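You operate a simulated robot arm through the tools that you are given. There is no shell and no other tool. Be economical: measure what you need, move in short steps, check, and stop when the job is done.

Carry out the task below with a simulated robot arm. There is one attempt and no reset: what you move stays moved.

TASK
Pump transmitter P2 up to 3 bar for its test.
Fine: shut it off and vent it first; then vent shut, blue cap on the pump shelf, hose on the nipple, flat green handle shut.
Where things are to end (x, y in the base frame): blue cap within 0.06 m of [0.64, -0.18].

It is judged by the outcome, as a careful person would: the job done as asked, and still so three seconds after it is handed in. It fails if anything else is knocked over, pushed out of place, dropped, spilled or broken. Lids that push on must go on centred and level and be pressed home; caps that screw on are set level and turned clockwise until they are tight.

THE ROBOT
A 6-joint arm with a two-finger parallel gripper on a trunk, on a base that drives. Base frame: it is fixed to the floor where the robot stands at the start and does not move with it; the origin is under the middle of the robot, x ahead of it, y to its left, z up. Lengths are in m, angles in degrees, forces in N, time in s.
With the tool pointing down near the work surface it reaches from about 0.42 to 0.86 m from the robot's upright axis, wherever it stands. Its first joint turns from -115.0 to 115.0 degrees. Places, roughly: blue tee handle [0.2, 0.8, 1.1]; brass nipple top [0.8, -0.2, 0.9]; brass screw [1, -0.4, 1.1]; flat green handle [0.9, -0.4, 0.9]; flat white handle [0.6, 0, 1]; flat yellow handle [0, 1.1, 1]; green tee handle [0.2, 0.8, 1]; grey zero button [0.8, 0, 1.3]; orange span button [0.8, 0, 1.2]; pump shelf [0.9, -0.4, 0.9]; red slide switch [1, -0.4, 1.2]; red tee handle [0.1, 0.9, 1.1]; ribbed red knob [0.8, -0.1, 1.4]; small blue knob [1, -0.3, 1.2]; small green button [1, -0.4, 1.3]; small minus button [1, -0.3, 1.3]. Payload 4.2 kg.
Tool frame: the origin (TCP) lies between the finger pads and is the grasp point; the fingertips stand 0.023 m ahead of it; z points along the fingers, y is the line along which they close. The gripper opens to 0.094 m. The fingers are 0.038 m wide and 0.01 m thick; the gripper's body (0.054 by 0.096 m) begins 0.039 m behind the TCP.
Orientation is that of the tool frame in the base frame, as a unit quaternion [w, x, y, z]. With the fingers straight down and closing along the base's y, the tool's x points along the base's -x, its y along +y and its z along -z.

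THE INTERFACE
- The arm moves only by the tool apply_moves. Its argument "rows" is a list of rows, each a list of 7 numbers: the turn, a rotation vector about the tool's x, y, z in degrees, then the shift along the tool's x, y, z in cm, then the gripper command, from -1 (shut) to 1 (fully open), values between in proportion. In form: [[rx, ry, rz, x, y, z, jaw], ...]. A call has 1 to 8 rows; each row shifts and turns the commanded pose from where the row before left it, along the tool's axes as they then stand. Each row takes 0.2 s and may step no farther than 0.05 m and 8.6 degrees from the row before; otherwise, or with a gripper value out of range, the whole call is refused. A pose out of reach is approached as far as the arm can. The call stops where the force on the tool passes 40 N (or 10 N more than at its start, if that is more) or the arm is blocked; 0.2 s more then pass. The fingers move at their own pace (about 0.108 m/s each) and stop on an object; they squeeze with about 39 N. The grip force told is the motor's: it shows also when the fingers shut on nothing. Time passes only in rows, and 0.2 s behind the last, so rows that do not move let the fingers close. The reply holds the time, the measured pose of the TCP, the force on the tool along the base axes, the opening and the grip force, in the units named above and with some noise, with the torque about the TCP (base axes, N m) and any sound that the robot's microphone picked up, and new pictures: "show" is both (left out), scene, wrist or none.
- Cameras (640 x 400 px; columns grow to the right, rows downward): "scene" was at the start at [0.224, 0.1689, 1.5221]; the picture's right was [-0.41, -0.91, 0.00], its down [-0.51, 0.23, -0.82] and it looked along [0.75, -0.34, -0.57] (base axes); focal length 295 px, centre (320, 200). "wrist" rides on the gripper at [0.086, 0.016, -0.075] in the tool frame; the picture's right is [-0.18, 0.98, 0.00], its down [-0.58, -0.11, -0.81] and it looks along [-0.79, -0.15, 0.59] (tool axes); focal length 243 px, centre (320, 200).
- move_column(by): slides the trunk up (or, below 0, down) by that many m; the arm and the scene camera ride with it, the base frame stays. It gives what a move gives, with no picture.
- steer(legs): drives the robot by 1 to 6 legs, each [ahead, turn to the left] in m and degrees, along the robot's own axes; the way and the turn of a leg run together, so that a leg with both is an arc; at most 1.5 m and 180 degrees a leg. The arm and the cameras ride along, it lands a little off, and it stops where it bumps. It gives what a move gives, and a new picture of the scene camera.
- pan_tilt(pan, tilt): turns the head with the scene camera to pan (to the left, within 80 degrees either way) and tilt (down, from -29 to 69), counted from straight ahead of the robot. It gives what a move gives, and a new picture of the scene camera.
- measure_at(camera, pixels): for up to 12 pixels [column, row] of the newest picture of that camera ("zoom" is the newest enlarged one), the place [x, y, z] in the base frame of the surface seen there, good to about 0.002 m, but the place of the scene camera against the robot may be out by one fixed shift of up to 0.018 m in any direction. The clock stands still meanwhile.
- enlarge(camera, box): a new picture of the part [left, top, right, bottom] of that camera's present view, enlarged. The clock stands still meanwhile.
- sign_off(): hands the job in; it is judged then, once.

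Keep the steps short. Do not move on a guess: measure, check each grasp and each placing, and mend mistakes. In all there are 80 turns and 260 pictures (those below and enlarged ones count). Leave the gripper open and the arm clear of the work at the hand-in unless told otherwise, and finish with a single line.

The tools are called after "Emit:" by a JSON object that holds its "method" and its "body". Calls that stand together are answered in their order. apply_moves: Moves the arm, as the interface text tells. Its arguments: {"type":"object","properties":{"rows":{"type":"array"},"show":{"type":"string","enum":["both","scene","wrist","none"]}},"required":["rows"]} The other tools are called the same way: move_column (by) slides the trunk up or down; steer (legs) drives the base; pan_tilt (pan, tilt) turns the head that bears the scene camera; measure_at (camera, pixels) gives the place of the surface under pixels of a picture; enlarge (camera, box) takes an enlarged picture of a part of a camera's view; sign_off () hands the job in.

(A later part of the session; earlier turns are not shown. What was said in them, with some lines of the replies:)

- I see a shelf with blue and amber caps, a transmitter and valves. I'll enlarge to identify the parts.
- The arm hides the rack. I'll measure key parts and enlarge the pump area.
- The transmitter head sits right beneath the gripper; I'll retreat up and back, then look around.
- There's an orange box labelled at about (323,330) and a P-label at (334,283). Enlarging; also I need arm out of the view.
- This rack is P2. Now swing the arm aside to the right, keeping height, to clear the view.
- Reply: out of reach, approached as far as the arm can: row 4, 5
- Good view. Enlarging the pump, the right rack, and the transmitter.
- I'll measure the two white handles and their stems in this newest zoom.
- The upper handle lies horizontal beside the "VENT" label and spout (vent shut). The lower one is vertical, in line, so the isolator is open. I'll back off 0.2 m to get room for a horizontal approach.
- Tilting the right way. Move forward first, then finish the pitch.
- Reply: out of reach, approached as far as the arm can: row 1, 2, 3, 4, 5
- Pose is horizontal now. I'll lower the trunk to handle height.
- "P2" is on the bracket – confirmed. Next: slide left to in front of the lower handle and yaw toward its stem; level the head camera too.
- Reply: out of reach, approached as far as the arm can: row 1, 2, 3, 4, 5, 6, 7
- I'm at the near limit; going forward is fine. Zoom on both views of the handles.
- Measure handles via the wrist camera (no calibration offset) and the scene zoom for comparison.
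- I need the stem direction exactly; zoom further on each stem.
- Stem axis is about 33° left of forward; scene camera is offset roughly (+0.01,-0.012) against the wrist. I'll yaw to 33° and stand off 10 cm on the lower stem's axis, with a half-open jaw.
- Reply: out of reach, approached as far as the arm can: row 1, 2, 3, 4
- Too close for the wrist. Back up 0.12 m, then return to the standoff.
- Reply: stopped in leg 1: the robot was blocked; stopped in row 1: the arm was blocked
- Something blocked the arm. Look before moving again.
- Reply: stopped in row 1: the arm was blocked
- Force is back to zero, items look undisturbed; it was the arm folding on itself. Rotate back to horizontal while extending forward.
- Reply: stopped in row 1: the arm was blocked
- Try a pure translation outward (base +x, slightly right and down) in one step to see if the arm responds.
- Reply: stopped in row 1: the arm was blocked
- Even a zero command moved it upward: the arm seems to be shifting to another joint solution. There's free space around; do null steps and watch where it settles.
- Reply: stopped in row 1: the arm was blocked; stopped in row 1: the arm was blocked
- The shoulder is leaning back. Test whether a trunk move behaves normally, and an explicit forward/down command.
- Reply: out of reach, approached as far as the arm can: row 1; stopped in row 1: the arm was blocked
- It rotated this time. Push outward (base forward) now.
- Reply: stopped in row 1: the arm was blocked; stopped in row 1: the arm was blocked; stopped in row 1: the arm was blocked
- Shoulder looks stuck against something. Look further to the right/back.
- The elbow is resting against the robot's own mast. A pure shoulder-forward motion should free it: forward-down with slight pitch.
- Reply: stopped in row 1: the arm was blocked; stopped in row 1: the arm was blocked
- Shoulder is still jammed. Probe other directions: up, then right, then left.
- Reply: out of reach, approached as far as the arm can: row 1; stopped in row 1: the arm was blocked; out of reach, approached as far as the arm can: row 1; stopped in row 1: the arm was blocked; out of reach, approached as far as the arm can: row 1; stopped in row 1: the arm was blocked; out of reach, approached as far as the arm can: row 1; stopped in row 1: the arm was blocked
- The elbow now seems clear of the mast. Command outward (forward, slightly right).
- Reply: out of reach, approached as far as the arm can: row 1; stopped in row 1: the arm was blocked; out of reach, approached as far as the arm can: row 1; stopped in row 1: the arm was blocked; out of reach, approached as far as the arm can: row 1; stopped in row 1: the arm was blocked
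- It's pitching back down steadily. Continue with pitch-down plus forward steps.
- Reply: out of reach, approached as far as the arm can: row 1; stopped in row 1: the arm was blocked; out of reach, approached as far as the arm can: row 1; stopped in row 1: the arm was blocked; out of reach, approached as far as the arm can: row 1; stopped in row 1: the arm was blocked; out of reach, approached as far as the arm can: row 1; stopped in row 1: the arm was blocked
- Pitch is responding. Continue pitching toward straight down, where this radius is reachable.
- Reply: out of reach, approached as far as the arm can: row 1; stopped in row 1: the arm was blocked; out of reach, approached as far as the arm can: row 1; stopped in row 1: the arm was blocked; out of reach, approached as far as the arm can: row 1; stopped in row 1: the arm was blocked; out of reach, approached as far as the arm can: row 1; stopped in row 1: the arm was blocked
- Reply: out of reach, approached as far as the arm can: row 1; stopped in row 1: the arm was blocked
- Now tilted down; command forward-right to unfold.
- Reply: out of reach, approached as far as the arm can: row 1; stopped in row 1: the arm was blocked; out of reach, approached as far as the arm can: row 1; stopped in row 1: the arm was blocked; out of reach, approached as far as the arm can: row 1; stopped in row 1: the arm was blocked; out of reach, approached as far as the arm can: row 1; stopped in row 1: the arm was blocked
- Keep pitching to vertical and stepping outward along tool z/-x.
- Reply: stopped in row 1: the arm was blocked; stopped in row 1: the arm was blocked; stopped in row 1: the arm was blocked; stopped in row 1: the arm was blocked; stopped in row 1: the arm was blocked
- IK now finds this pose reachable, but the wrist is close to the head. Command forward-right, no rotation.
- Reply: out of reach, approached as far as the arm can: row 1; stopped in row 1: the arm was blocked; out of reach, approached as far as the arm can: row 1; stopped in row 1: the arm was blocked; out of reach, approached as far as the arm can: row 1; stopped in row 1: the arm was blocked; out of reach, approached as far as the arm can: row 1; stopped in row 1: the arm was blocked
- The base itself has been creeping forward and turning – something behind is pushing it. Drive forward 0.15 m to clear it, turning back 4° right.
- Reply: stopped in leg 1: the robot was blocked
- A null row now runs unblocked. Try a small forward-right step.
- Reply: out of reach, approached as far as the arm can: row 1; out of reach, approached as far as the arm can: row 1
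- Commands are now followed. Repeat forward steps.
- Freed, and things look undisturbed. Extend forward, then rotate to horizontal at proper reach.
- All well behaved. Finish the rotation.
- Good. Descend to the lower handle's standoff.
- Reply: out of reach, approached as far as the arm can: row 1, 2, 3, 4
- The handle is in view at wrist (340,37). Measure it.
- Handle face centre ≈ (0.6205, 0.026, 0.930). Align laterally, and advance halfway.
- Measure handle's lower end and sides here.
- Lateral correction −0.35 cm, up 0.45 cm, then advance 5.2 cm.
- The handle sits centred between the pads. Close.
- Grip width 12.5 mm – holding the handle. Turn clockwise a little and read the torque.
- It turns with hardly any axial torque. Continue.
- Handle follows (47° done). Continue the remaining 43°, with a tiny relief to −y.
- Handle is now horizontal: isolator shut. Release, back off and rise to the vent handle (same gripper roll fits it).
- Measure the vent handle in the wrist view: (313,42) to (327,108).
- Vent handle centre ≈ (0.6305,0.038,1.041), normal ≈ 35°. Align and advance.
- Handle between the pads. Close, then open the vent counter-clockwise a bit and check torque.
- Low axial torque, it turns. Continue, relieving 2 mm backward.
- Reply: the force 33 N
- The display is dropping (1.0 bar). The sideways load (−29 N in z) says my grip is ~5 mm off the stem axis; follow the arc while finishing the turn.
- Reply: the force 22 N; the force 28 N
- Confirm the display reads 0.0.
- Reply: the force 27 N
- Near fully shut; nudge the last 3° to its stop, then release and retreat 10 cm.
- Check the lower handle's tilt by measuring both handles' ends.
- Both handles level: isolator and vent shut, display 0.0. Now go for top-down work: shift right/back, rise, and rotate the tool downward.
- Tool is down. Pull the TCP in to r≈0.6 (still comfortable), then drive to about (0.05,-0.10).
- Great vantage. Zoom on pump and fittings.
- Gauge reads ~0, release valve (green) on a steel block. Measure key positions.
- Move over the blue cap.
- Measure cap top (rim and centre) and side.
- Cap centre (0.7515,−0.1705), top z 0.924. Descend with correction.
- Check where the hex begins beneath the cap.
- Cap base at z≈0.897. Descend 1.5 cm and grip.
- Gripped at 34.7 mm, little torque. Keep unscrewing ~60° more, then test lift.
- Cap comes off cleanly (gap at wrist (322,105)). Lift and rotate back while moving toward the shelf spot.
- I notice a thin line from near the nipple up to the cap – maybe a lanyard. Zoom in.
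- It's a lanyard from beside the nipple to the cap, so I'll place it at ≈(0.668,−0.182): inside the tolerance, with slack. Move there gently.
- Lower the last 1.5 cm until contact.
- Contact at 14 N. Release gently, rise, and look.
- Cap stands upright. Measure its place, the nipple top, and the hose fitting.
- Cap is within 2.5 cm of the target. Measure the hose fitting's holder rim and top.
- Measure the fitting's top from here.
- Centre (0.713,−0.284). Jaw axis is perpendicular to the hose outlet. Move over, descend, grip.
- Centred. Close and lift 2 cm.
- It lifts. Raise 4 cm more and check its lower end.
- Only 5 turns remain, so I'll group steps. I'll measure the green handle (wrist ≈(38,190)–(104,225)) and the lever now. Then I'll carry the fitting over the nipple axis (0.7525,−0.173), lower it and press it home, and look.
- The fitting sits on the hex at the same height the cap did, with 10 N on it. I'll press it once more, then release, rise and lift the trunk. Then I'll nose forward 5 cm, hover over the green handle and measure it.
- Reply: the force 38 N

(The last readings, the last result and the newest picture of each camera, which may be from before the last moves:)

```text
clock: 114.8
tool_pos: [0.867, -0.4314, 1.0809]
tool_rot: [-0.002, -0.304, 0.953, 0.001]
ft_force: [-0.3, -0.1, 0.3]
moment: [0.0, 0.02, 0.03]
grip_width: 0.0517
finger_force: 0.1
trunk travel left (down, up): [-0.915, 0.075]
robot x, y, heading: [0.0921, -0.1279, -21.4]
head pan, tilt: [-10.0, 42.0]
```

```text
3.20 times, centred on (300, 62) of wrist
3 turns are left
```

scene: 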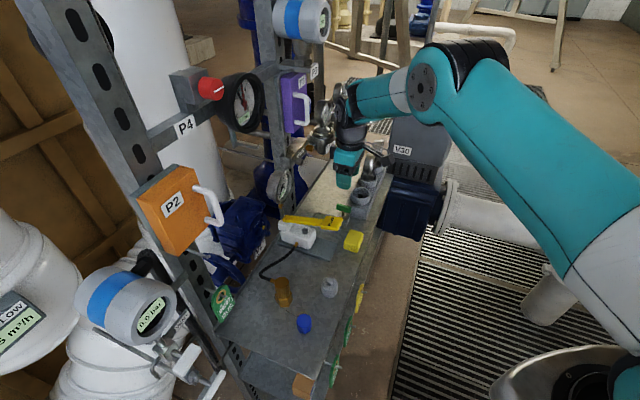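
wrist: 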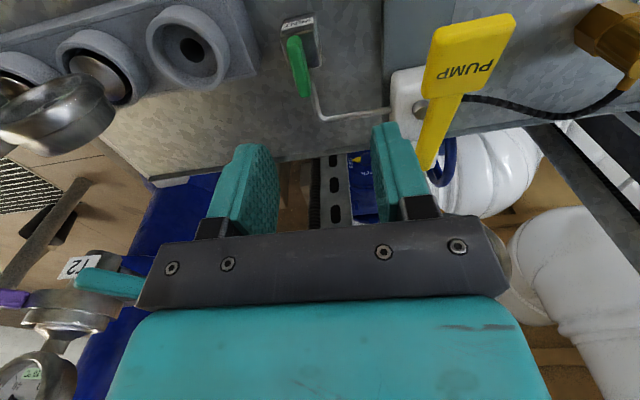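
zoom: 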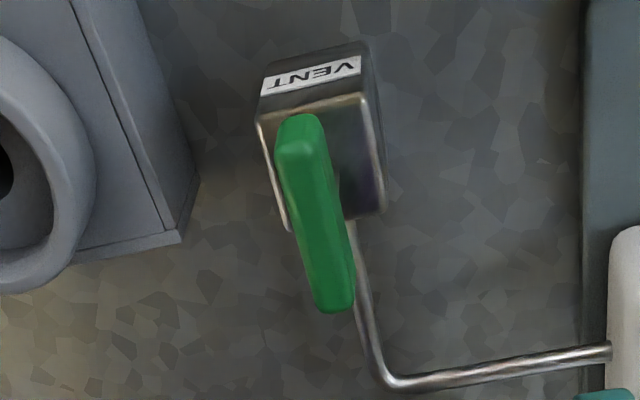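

Green handle axis ≈36°, in line with its pipe, so it is open. Its centre is ≈(0.883,−0.4435) and its top is at z 0.948. Next I'll grip it, turn it clockwise 90° and release. Then I'll press the PUMP paddle for two strokes with closed fingers, reading the gauge after each.

Emit:
{"method": "apply_moves", "body": {"rows": [[0, 0, 0, -0.63, -1.88, 3, -0.25], [0, 0, 0, 0, 0, 4, -0.25], [0, 0, 0, 0, 0, 3.5, -0.25], [0, 0, 0, 0, 0, 2.3, -0.25], [0, 0, 0, 0, 0, 0, -1], [0, 0, 0, 0, 0, 0, -1], [0, 0, 0, 0, 0, 0, -1]], "show": "wrist"}}

Emit:
{"method": "apply_moves", "body": {"rows": [[0, 0, 8.2, 0, 0, 0, -1], [0, 0, 8.2, 0, 0, 0, -1], [0, 0, 8.2, 0, 0, 0, -1], [0, 0, 8.2, 0, 0, 0, -1]], "show": "none"}}

Emit:
{"method": "apply_moves", "body": {"rows": [[0, 0, 8.2, 0, 0, 0, -1], [0, 0, 8.2, 0, 0, 0, -1], [0, 0, 8.2, 0, 0, 0, -1], [0, 0, 8.2, 0, 0, 0, -1]], "show": "none"}}

Emit:
{"method": "apply_moves", "body": {"rows": [[0, 0, 8.2, 0, 0, 0, -1], [0, 0, 8.2, 0, 0, 0, -1], [0, 0, 8.2, 0, 0, 0, -1]], "show": "wrist"}}

Emit:
{"method": "apply_moves", "body": {"rows": [[0, 0, 0, 0, 0, 0, -0.25], [0, 0, 0, 0, 0, 0, -0.25], [0, 0, 0, 0, 0, -3, -0.25], [0, 0, 0, 0, 0, -3.5, -0.25], [0, 0, 0, 0, 0, -3, -1], [0, 0, 0, 0, 0, 0, -1]], "show": "both"}}

Emit:
{"method": "apply_moves", "body": {"rows": [[0, 0, 0, 3.87, -0.24, 0, -1], [0, 0, 0, 3.87, -0.24, 0, -1], [0, 0, 0, 3.87, -0.24, 0, -1], [0, 0, 0, 0, 0, 1.5, -1]], "show": "wrist"}}

Emit:
{"method": "apply_moves", "body": {"rows": [[0, 0, 0, 0, 0, 1, -1], [0, 0, 0, 0, 0, 1, -1], [0, 0, 0, 0, 0, 1, -1], [0, 0, 0, 0, 0, 1, -1], [0, 0, 0, 0, 0, 1, -1], [0, 0, 0, 0, 0, 1, -1], [0, 0, 0, 0, 0, 1, -1]], "show": "scene"}}

Emit:
{"method": "apply_moves", "body": {"rows": [[0, 0, 0, 0, 0, -2, -1], [0, 0, 0, 0, 0, -2, -1], [0, 0, 0, 0, 0, -2, -1], [0, 0, 0, 0, 0, -1, -1]], "show": "scene"}}

Emit:
{"method": "enlarge", "body": {"camera": "scene", "box": [260, 160, 360, 230]}}

Emit:
{"method": "apply_moves", "body": {"rows": [[0, 0, 0, 0, 0, 1, -1], [0, 0, 0, 0, 0, 1, -1], [0, 0, 0, 0, 0, 1, -1], [0, 0, 0, 0, 0, 1, -1], [0, 0, 0, 0, 0, 1, -1], [0, 0, 0, 0, 0, 1, -1], [0, 0, 0, 0, 0, 1, -1]], "show": "none"}}

Emit:
{"method": "apply_moves", "body": {"rows": [[0, 0, 0, 0, 0, -2, -1], [0, 0, 0, 0, 0, -2, -1], [0, 0, 0, 0, 0, -2, -1], [0, 0, 0, 0, 0, -1, -1]], "show": "both"}}

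Emit:
{"method": "enlarge", "body": {"camera": "scene", "box": [265, 165, 305, 210]}}

Emit:
{"method": "enlarge", "body": {"camera": "scene", "box": [120, 280, 200, 340]}}

Emit:
{"method": "enlarge", "body": {"camera": "scene", "box": [250, 190, 400, 330]}}

```text
clock: 116.4
tool_pos: [0.8832, -0.4458, 0.9519]
tool_rot: [-0.002, -0.303, 0.953, 0.002]
ft_force: [1.3, -2.7, -8.1]
moment: [-0.08, -0.86, -0.04]
grip_width: 0.0123
finger_force: 45.2
trunk travel left (down, up): [-0.915, 0.075]
robot x, y, heading: [0.093, -0.1299, -21.2]
head pan, tilt: [-10.0, 42.0]
```

wrist: 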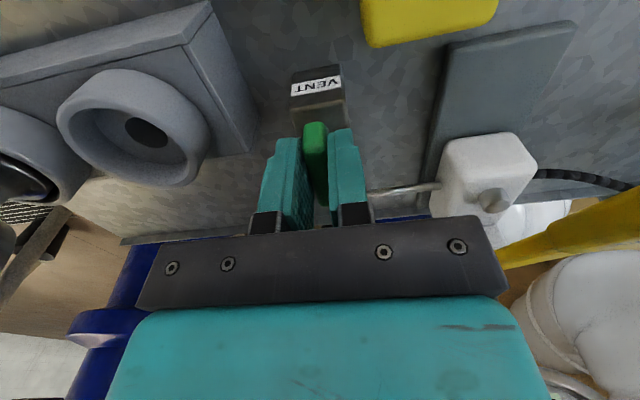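

```text
clock: 117.4
tool_pos: [0.8817, -0.4418, 0.9515]
tool_rot: [-0.004, -0.022, 1.0, 0.001]
ft_force: [1.2, 11.0, -16.0]
moment: [-0.06, -1.07, 0.08]
grip_width: 0.0119
finger_force: 44.8
trunk travel left (down, up): [-0.915, 0.075]
robot x, y, heading: [0.0918, -0.1277, -21.3]
head pan, tilt: [-10.0, 42.0]
```

```text
clock: 118.4
tool_pos: [0.8828, -0.439, 0.9527]
tool_rot: [0.0, 0.239, 0.971, 0.001]
ft_force: [10.5, 6.3, -8.2]
moment: [-0.44, -0.11, 0.06]
grip_width: 0.0118
finger_force: 44.9
trunk travel left (down, up): [-0.915, 0.075]
robot x, y, heading: [0.0927, -0.1303, -21.5]
head pan, tilt: [-10.0, 42.0]
stopped in row 4: the force on the tool passed its limit at 41 N (the readings are from after the stop); the commanded pose is now the measured one
```

```text
clock: 119.2
tool_pos: [0.8827, -0.4369, 0.9526]
tool_rot: [0.0, 0.438, 0.899, 0.003]
ft_force: [14.1, 1.7, -14.7]
moment: [-1.02, -0.02, 0.04]
grip_width: 0.012
finger_force: 45.5
trunk travel left (down, up): [-0.915, 0.075]
robot x, y, heading: [0.0915, -0.1293, -21.1]
head pan, tilt: [-10.0, 42.0]
stopped in row 3: the force on the tool passed its limit at 42 N (the readings are from after the stop); the commanded pose is now the measured one
```

wrist: 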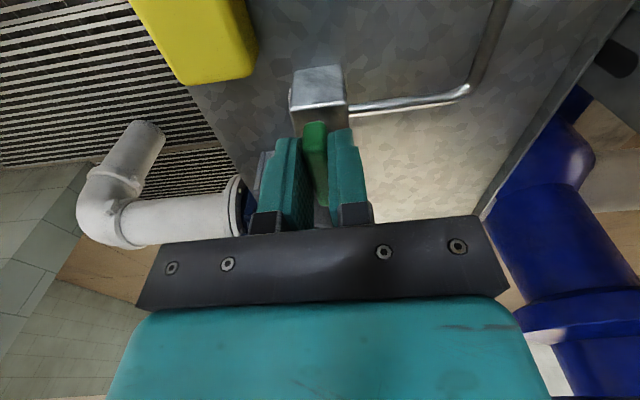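

```text
clock: 120.6
tool_pos: [0.8798, -0.4375, 1.0495]
tool_rot: [0.001, 0.438, 0.899, 0.003]
ft_force: [0.1, 0.3, -0.7]
moment: [0.0, -0.01, -0.02]
grip_width: 0.0002
finger_force: 39.1
trunk travel left (down, up): [-0.915, 0.075]
robot x, y, heading: [0.0971, -0.1258, -21.2]
head pan, tilt: [-10.0, 42.0]
```

scene: 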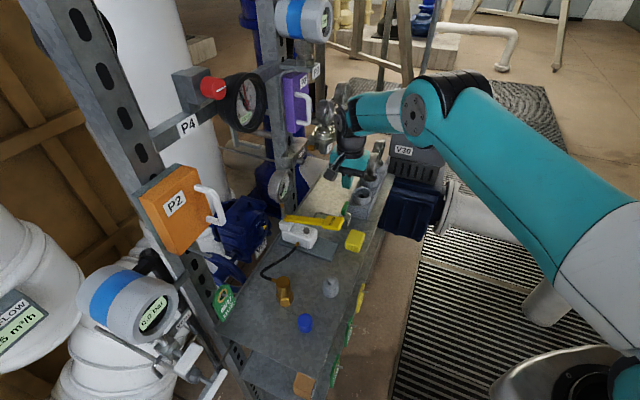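
wrist: 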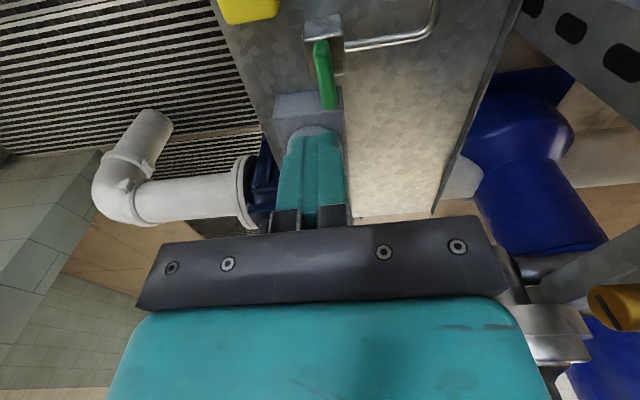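

```text
clock: 121.6
tool_pos: [0.8027, -0.3516, 1.0339]
tool_rot: [0.001, 0.438, 0.899, 0.002]
ft_force: [0.0, 0.0, 0.2]
moment: [-0.02, 0.01, -0.01]
grip_width: 0.0002
finger_force: 38.8
trunk travel left (down, up): [-0.915, 0.075]
robot x, y, heading: [0.0905, -0.1292, -21.1]
head pan, tilt: [-10.0, 42.0]
```

wrist: 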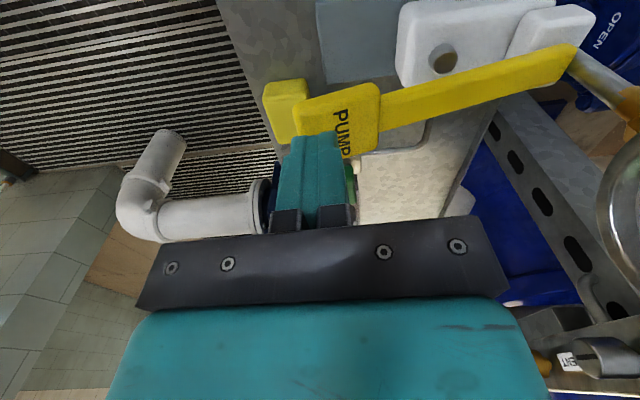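

```text
clock: 123.1
tool_pos: [0.8066, -0.3518, 0.9792]
tool_rot: [0.003, 0.437, 0.899, 0.004]
ft_force: [-10.1, 1.4, 25.9]
moment: [0.11, 0.31, -0.06]
grip_width: 0.0
finger_force: 39.3
trunk travel left (down, up): [-0.915, 0.075]
robot x, y, heading: [0.0934, -0.1282, -21.4]
head pan, tilt: [-10.0, 42.0]
stopped in row 7: the force on the tool passed its limit at 52 N (the readings are from after the stop); the commanded pose is now the measured one
```

scene: 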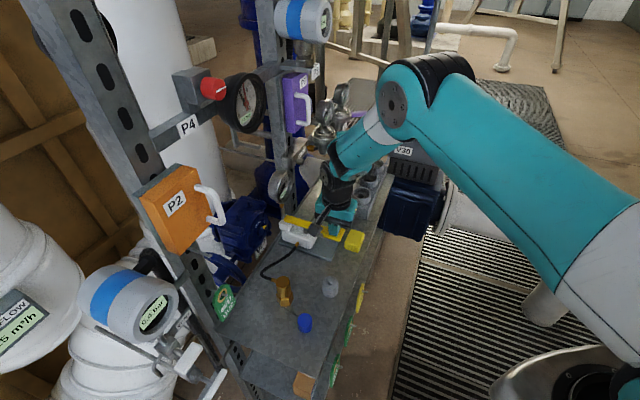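

```text
clock: 124.1
tool_pos: [0.8052, -0.3511, 1.0458]
tool_rot: [0.002, 0.437, 0.899, 0.003]
ft_force: [-0.2, 0.0, 0.8]
moment: [0.0, 0.02, 0.06]
grip_width: 0.0004
finger_force: 39.2
trunk travel left (down, up): [-0.915, 0.075]
robot x, y, heading: [0.0928, -0.1294, -21.3]
head pan, tilt: [-10.0, 42.0]
```

scene: 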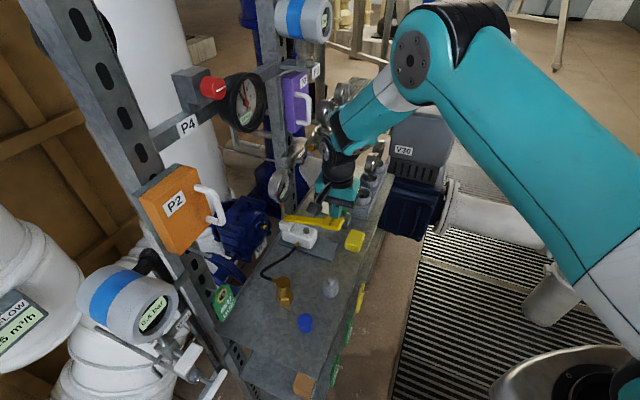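

```text
5.71 times, centred on (310, 195) of scene
```

zoom: 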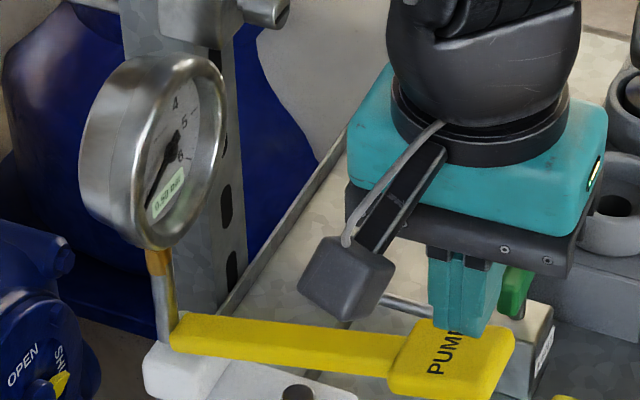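

```text
clock: 125.7
tool_pos: [0.8074, -0.3525, 0.9797]
tool_rot: [0.003, 0.437, 0.899, 0.003]
ft_force: [-12.1, -5.0, 26.9]
moment: [0.07, 0.44, 0.09]
grip_width: 0.0001
finger_force: 39.9
trunk travel left (down, up): [-0.915, 0.075]
robot x, y, heading: [0.0906, -0.1282, -21.3]
head pan, tilt: [-10.0, 42.0]
```

```text
clock: 126.7
tool_pos: [0.8074, -0.3524, 1.0466]
tool_rot: [0.001, 0.438, 0.899, 0.003]
ft_force: [0.8, -0.3, 0.1]
moment: [0.04, 0.04, -0.02]
grip_width: 0.0
finger_force: 38.9
trunk travel left (down, up): [-0.915, 0.075]
robot x, y, heading: [0.0959, -0.1315, -21.1]
head pan, tilt: [-10.0, 42.0]
```

scene: 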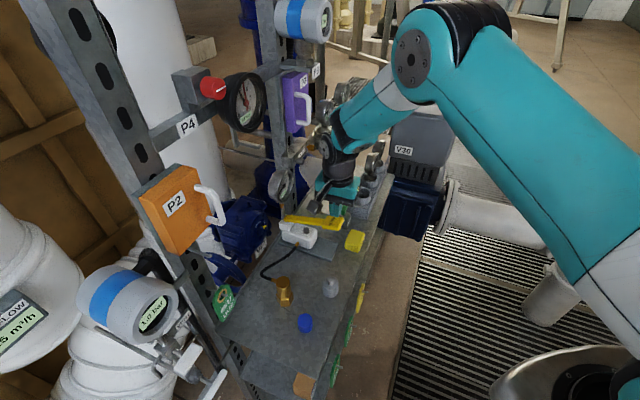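
wrist: 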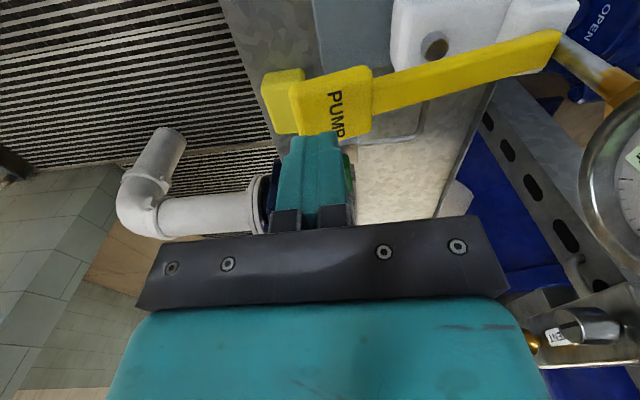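

```text
8.89 times, centred on (285, 188) of scene
```

zoom: 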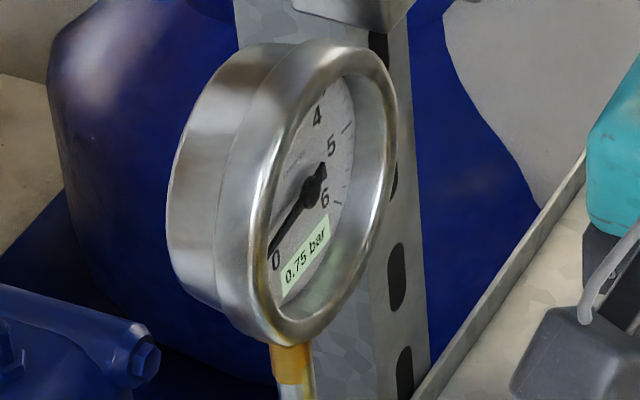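

```text
6.67 times, centred on (160, 310) of scene
```

zoom: 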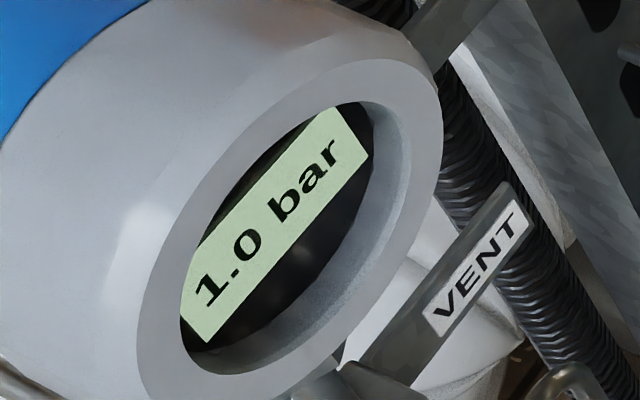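

```text
2.86 times, centred on (325, 260) of scene
2 turns are left
```

zoom: 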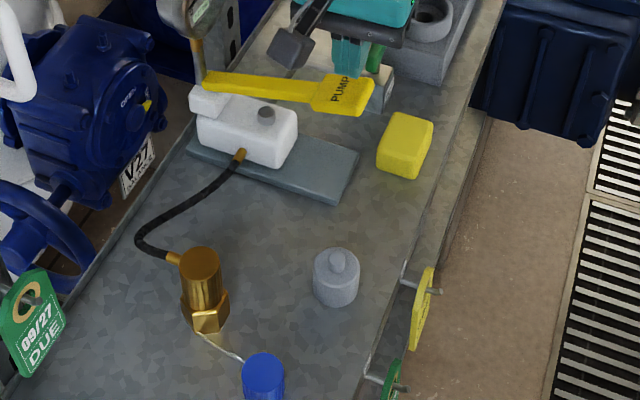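

The lever springs back and pressure is building. I need to settle the readings (gauge 0.75 against transmitter 1.0). I'll wait 1 s and read both, then do strokes 3 and 4 with readings, then wait 3 s more for a leak check.

Emit:
{"method": "apply_moves", "body": {"rows": [[0, 0, 0, 0, 0, 0, -1], [0, 0, 0, 0, 0, 0, -1], [0, 0, 0, 0, 0, 0, -1], [0, 0, 0, 0, 0, 0, -1], [0, 0, 0, 0, 0, 0, -1]], "show": "none"}}

Emit:
{"method": "enlarge", "body": {"camera": "scene", "box": [275, 175, 300, 205]}}

Emit:
{"method": "enlarge", "body": {"camera": "scene", "box": [130, 290, 180, 335]}}

Emit:
{"method": "apply_moves", "body": {"rows": [[0, 0, 0, 0, 0, 1, -1], [0, 0, 0, 0, 0, 1, -1], [0, 0, 0, 0, 0, 1, -1], [0, 0, 0, 0, 0, 1, -1], [0, 0, 0, 0, 0, 1, -1], [0, 0, 0, 0, 0, 1, -1], [0, 0, 0, 0, 0, 1, -1]], "show": "none"}}

Emit:
{"method": "apply_moves", "body": {"rows": [[0, 0, 0, 0, 0, -2, -1], [0, 0, 0, 0, 0, -2, -1], [0, 0, 0, 0, 0, -2, -1], [0, 0, 0, 0, 0, -1, -1], [0, 0, 0, 0, 0, 0, -1], [0, 0, 0, 0, 0, 0, -1], [0, 0, 0, 0, 0, 0, -1], [0, 0, 0, 0, 0, 0, -1]], "show": "none"}}

Emit:
{"method": "enlarge", "body": {"camera": "scene", "box": [275, 175, 300, 205]}}

Emit:
{"method": "enlarge", "body": {"camera": "scene", "box": [130, 290, 180, 335]}}

Emit:
{"method": "apply_moves", "body": {"rows": [[0, 0, 0, 0, 0, 1, -1], [0, 0, 0, 0, 0, 1, -1], [0, 0, 0, 0, 0, 1, -1], [0, 0, 0, 0, 0, 1, -1], [0, 0, 0, 0, 0, 1, -1], [0, 0, 0, 0, 0, 1, -1], [0, 0, 0, 0, 0, 1, -1]], "show": "none"}}

Emit:
{"method": "apply_moves", "body": {"rows": [[0, 0, 0, 0, 0, -2, -1], [0, 0, 0, 0, 0, -2, -1], [0, 0, 0, 0, 0, -2, -1], [0, 0, 0, 0, 0, -1, -1], [0, 0, 0, 0, 0, 0, -1], [0, 0, 0, 0, 0, 0, -1], [0, 0, 0, 0, 0, 0, -1], [0, 0, 0, 0, 0, 0, -1]], "show": "none"}}

Emit:
{"method": "enlarge", "body": {"camera": "scene", "box": [275, 175, 300, 205]}}

Emit:
{"method": "apply_moves", "body": {"rows": [[0, 0, 0, 0, 0, 0, -1], [0, 0, 0, 0, 0, 0, -1], [0, 0, 0, 0, 0, 0, -1], [0, 0, 0, 0, 0, 0, -1], [0, 0, 0, 0, 0, 0, -1], [0, 0, 0, 0, 0, 0, -1], [0, 0, 0, 0, 0, 0, -1], [0, 0, 0, 0, 0, 0, -1]], "show": "none"}}

Emit:
{"method": "apply_moves", "body": {"rows": [[0, 0, 0, 0, 0, 0, -1], [0, 0, 0, 0, 0, 0, -1], [0, 0, 0, 0, 0, 0, -1], [0, 0, 0, 0, 0, 0, -1], [0, 0, 0, 0, 0, 0, -1], [0, 0, 0, 0, 0, 0, -1], [0, 0, 0, 0, 0, 0, -1], [0, 0, 0, 0, 0, 0, -1]], "show": "scene"}}

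Emit:
{"method": "enlarge", "body": {"camera": "scene", "box": [275, 175, 300, 205]}}

Emit:
{"method": "enlarge", "body": {"camera": "scene", "box": [130, 290, 180, 335]}}

```text
clock: 127.9
tool_pos: [0.8069, -0.353, 1.0462]
tool_rot: [0.002, 0.439, 0.899, 0.004]
ft_force: [0.7, 0.0, 0.1]
moment: [-0.01, 0.01, 0.02]
grip_width: 0.0
finger_force: 38.9
trunk travel left (down, up): [-0.915, 0.075]
robot x, y, heading: [0.0906, -0.1299, -21.5]
head pan, tilt: [-10.0, 42.0]
```

```text
13.33 times, centred on (288, 190) of scene
```

zoom: 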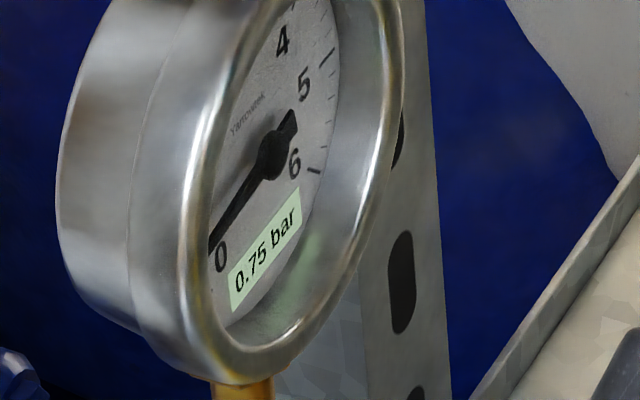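

```text
8.89 times, centred on (155, 312) of scene
```

zoom: 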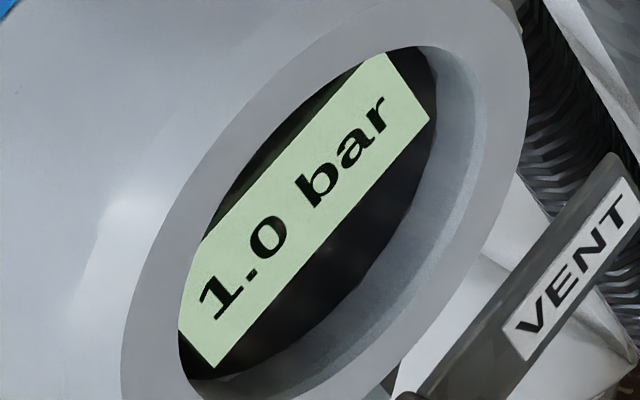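

```text
clock: 129.5
tool_pos: [0.8071, -0.3535, 0.9796]
tool_rot: [0.003, 0.438, 0.899, 0.004]
ft_force: [-10.5, -1.5, 23.7]
moment: [0.07, 0.34, -0.03]
grip_width: 0.0
finger_force: 38.8
trunk travel left (down, up): [-0.915, 0.075]
robot x, y, heading: [0.0958, -0.1317, -21.2]
head pan, tilt: [-10.0, 42.0]
```

```text
clock: 131.3
tool_pos: [0.8071, -0.353, 1.0467]
tool_rot: [0.002, 0.438, 0.899, 0.003]
ft_force: [0.4, -0.3, 0.3]
moment: [-0.01, 0.0, -0.01]
grip_width: 0.0001
finger_force: 39.1
trunk travel left (down, up): [-0.915, 0.075]
robot x, y, heading: [0.0935, -0.13, -21.4]
head pan, tilt: [-10.0, 42.0]
```

```text
13.33 times, centred on (288, 190) of scene
```

zoom: 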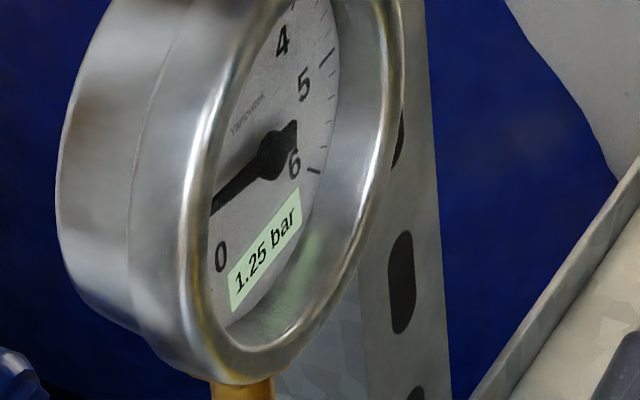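

```text
8.89 times, centred on (155, 312) of scene
```

zoom: 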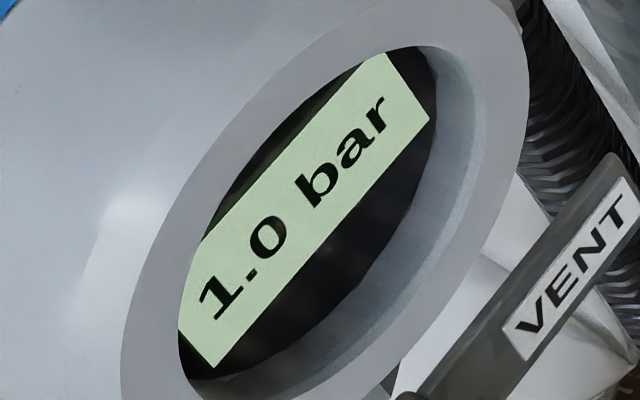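

```text
clock: 132.9
tool_pos: [0.8051, -0.3527, 0.9793]
tool_rot: [0.003, 0.438, 0.899, 0.004]
ft_force: [-12.2, -4.8, 31.0]
moment: [0.09, 0.46, 0.04]
grip_width: 0.0
finger_force: 39.1
trunk travel left (down, up): [-0.915, 0.075]
robot x, y, heading: [0.0932, -0.1279, -21.4]
head pan, tilt: [-10.0, 42.0]
```

```text
clock: 134.7
tool_pos: [0.8045, -0.3528, 1.0445]
tool_rot: [0.002, 0.438, 0.899, 0.003]
ft_force: [-0.1, 0.3, 0.1]
moment: [0.01, -0.05, 0.0]
grip_width: 0.0
finger_force: 39.0
trunk travel left (down, up): [-0.915, 0.075]
robot x, y, heading: [0.0907, -0.1295, -21.3]
head pan, tilt: [-10.0, 42.0]
```

```text
13.33 times, centred on (288, 190) of scene
```

zoom: 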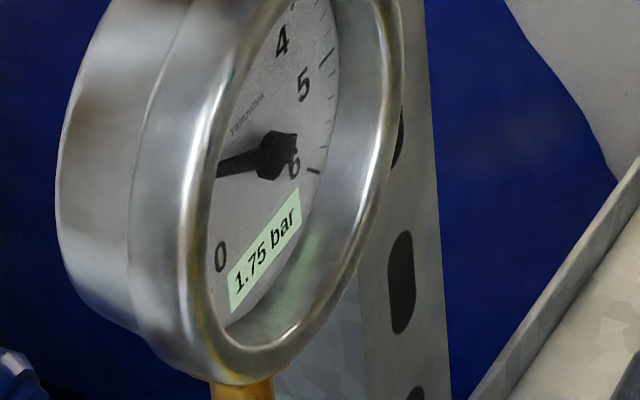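

```text
clock: 136.5
tool_pos: [0.8059, -0.3531, 1.0449]
tool_rot: [0.001, 0.437, 0.9, 0.003]
ft_force: [0.4, 0.0, 0.0]
moment: [0.04, 0.0, 0.0]
grip_width: 0.0002
finger_force: 39.1
trunk travel left (down, up): [-0.915, 0.075]
robot x, y, heading: [0.09, -0.1295, -21.1]
head pan, tilt: [-10.0, 42.0]
```

```text
clock: 138.3
tool_pos: [0.8044, -0.353, 1.0449]
tool_rot: [0.001, 0.438, 0.899, 0.003]
ft_force: [-0.3, -1.4, -0.2]
moment: [0.01, -0.02, 0.03]
grip_width: 0.0
finger_force: 39.0
trunk travel left (down, up): [-0.915, 0.075]
robot x, y, heading: [0.0932, -0.1252, -21.3]
head pan, tilt: [-10.0, 42.0]
```

scene: 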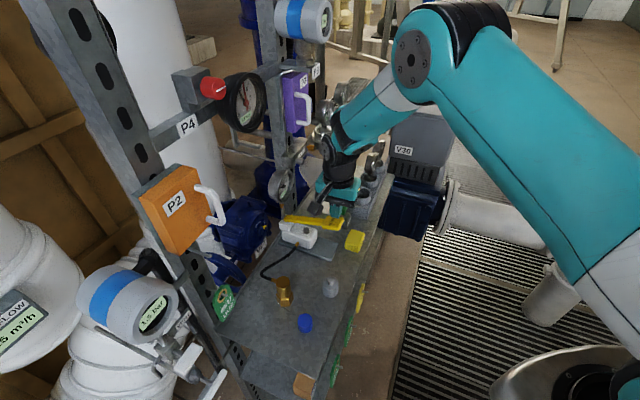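

```text
13.33 times, centred on (288, 190) of scene
```

zoom: 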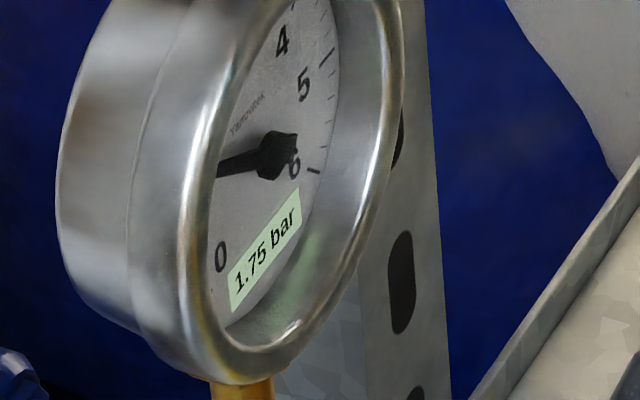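

```text
8.89 times, centred on (155, 312) of scene
1 turns are left
```

zoom: 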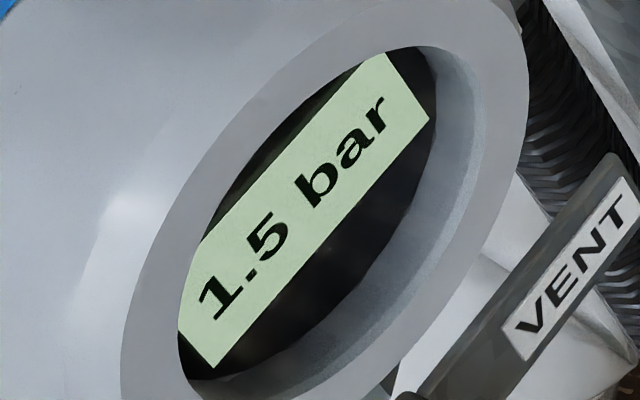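

There is no leak: 1.75 bar held for 3.6 s. The gauge rounds to 0.25 bar and the transmitter to 0.5. Together the readings give about 0.41 bar per stroke, so about 1.65 bar now. Three more full strokes give about 2.88 bar, and a short part-stroke should bring it to about 3.0. Then I'll raise clear, open the gripper, back away and hand in.

Emit:
{"method": "apply_moves", "body": {"rows": [[0, 0, 0, 0, 0, 1, -1], [0, 0, 0, 0, 0, 1, -1], [0, 0, 0, 0, 0, 1, -1], [0, 0, 0, 0, 0, 1, -1], [0, 0, 0, 0, 0, 1, -1], [0, 0, 0, 0, 0, 1, -1], [0, 0, 0, 0, 0, 1, -1]], "show": "none"}}

Emit:
{"method": "apply_moves", "body": {"rows": [[0, 0, 0, 0, 0, -2, -1], [0, 0, 0, 0, 0, -2, -1], [0, 0, 0, 0, 0, -2, -1], [0, 0, 0, 0, 0, -1, -1], [0, 0, 0, 0, 0, 0, -1], [0, 0, 0, 0, 0, 0, -1]], "show": "none"}}

Emit:
{"method": "apply_moves", "body": {"rows": [[0, 0, 0, 0, 0, 1, -1], [0, 0, 0, 0, 0, 1, -1], [0, 0, 0, 0, 0, 1, -1], [0, 0, 0, 0, 0, 1, -1], [0, 0, 0, 0, 0, 1, -1], [0, 0, 0, 0, 0, 1, -1], [0, 0, 0, 0, 0, 1, -1]], "show": "none"}}

Emit:
{"method": "apply_moves", "body": {"rows": [[0, 0, 0, 0, 0, -2, -1], [0, 0, 0, 0, 0, -2, -1], [0, 0, 0, 0, 0, -2, -1], [0, 0, 0, 0, 0, -1, -1], [0, 0, 0, 0, 0, 0, -1], [0, 0, 0, 0, 0, 0, -1]], "show": "none"}}

Emit:
{"method": "apply_moves", "body": {"rows": [[0, 0, 0, 0, 0, 1, -1], [0, 0, 0, 0, 0, 1, -1], [0, 0, 0, 0, 0, 1, -1], [0, 0, 0, 0, 0, 1, -1], [0, 0, 0, 0, 0, 1, -1], [0, 0, 0, 0, 0, 1, -1], [0, 0, 0, 0, 0, 1, -1]], "show": "none"}}

Emit:
{"method": "apply_moves", "body": {"rows": [[0, 0, 0, 0, 0, -2, -1], [0, 0, 0, 0, 0, -2, -1], [0, 0, 0, 0, 0, -2, -1], [0, 0, 0, 0, 0, -1, -1], [0, 0, 0, 0, 0, 0, -1], [0, 0, 0, 0, 0, 0, -1]], "show": "none"}}

Emit:
{"method": "apply_moves", "body": {"rows": [[0, 0, 0, 0, 0, 2, -1], [0, 0, 0, 0, 0, 1, -1], [0, 0, 0, 0, 0, 1, -1], [0, 0, 0, 0, 0, -2, -1], [0, 0, 0, 0, 0, -3, -1], [0, 0, 0, 0, 0, -4, -1], [0, 0, 0, 0, 0, -4, -1], [0, 0, 0, 0, 0, -3, -1]], "show": "none"}}

Emit:
{"method": "apply_moves", "body": {"rows": [[0, 0, 0, 2.3, -2.9, 0, 0], [0, 0, 0, 2.3, -2.9, 0, 1], [0, 0, 0, 2.3, -2.9, 0, 1], [0, 0, 0, 2.3, -2.9, 0, 1], [0, 0, 0, 0, 0, 0, 1], [0, 0, 0, 0, 0, 0, 1]], "show": "scene"}}

Emit:
{"method": "enlarge", "body": {"camera": "scene", "box": [275, 175, 300, 205]}}

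Emit:
{"method": "sign_off", "body": {}}

```text
clock: 139.9
tool_pos: [0.8063, -0.3524, 0.9793]
tool_rot: [0.002, 0.437, 0.899, 0.004]
ft_force: [-13.8, 0.2, 26.7]
moment: [0.19, 0.47, 0.02]
grip_width: 0.0
finger_force: 39.3
trunk travel left (down, up): [-0.915, 0.075]
robot x, y, heading: [0.0938, -0.1283, -21.2]
head pan, tilt: [-10.0, 42.0]
```

```text
clock: 141.3
tool_pos: [0.8056, -0.3515, 1.0459]
tool_rot: [0.002, 0.438, 0.899, 0.004]
ft_force: [-0.5, -0.1, 0.4]
moment: [-0.01, 0.01, -0.02]
grip_width: 0.0003
finger_force: 38.9
trunk travel left (down, up): [-0.915, 0.075]
robot x, y, heading: [0.0906, -0.1294, -21.3]
head pan, tilt: [-10.0, 42.0]
```

```text
clock: 142.9
tool_pos: [0.8054, -0.3529, 0.9795]
tool_rot: [0.004, 0.438, 0.899, 0.004]
ft_force: [-12.4, -4.2, 28.6]
moment: [0.13, 0.48, 0.05]
grip_width: 0.0001
finger_force: 39.1
trunk travel left (down, up): [-0.915, 0.075]
robot x, y, heading: [0.0906, -0.1297, -21.3]
head pan, tilt: [-10.0, 42.0]
```

```text
clock: 144.3
tool_pos: [0.8046, -0.3495, 1.047]
tool_rot: [0.002, 0.438, 0.899, 0.004]
ft_force: [0.4, 0.1, -0.7]
moment: [0.01, -0.01, -0.02]
grip_width: 0.0003
finger_force: 38.9
trunk travel left (down, up): [-0.915, 0.075]
robot x, y, heading: [0.0897, -0.1301, -21.1]
head pan, tilt: [-10.0, 42.0]
```

```text
clock: 145.9
tool_pos: [0.8074, -0.3524, 0.9791]
tool_rot: [0.003, 0.437, 0.899, 0.004]
ft_force: [-13.3, -2.1, 32.2]
moment: [0.16, 0.49, 0.01]
grip_width: 0.0
finger_force: 38.4
trunk travel left (down, up): [-0.915, 0.075]
robot x, y, heading: [0.0919, -0.1291, -21.3]
head pan, tilt: [-10.0, 42.0]
```

```text
clock: 147.3
tool_pos: [0.8049, -0.3538, 1.0446]
tool_rot: [0.001, 0.437, 0.9, 0.003]
ft_force: [0.0, -0.2, 0.2]
moment: [0.01, 0.0, 0.02]
grip_width: 0.0
finger_force: 38.7
trunk travel left (down, up): [-0.915, 0.075]
robot x, y, heading: [0.0944, -0.1282, -21.4]
head pan, tilt: [-10.0, 42.0]
```

```text
clock: 149.1
tool_pos: [0.8074, -0.3521, 1.1668]
tool_rot: [0.001, 0.438, 0.899, 0.004]
ft_force: [0.3, 0.6, -0.8]
moment: [-0.02, 0.04, 0.02]
grip_width: 0.0001
finger_force: 38.3
trunk travel left (down, up): [-0.915, 0.075]
robot x, y, heading: [0.0916, -0.1321, -21.1]
head pan, tilt: [-10.0, 42.0]
```

```text
clock: 150.5
tool_pos: [0.6557, -0.3491, 1.1668]
tool_rot: [0.002, 0.437, 0.899, 0.003]
ft_force: [0.2, 0.8, 0.1]
moment: [-0.02, 0.01, 0.03]
grip_width: 0.0937
finger_force: 0.0
trunk travel left (down, up): [-0.915, 0.075]
robot x, y, heading: [0.0957, -0.1277, -21.2]
head pan, tilt: [-10.0, 42.0]
```

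scene: 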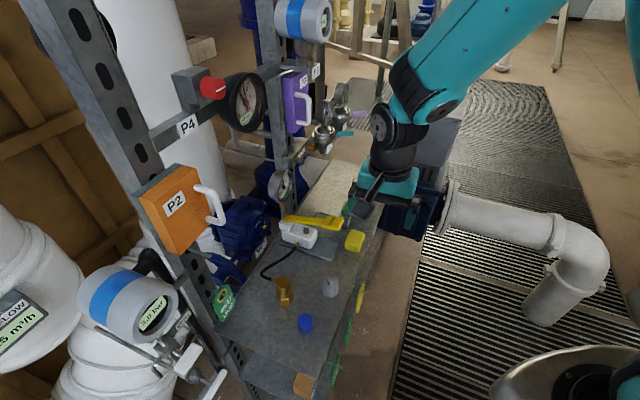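

```text
13.33 times, centred on (288, 190) of scene
```

zoom: 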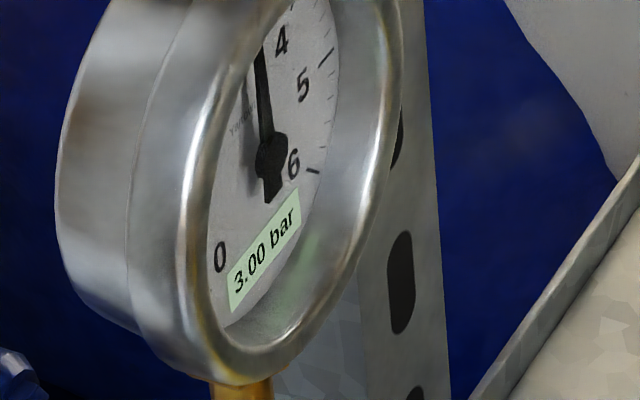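

```text
The job is handed in.
```

P2 was shut off, vented to 0.0 and pumped up, and the pump gauge read 3.00 bar (it shows 0.25 bar steps) just before hand-in; the vent and flat green handle are shut, the hose is on the nipple, the blue cap stands about 2.5 cm from its mark, and the arm is clear with the gripper open.
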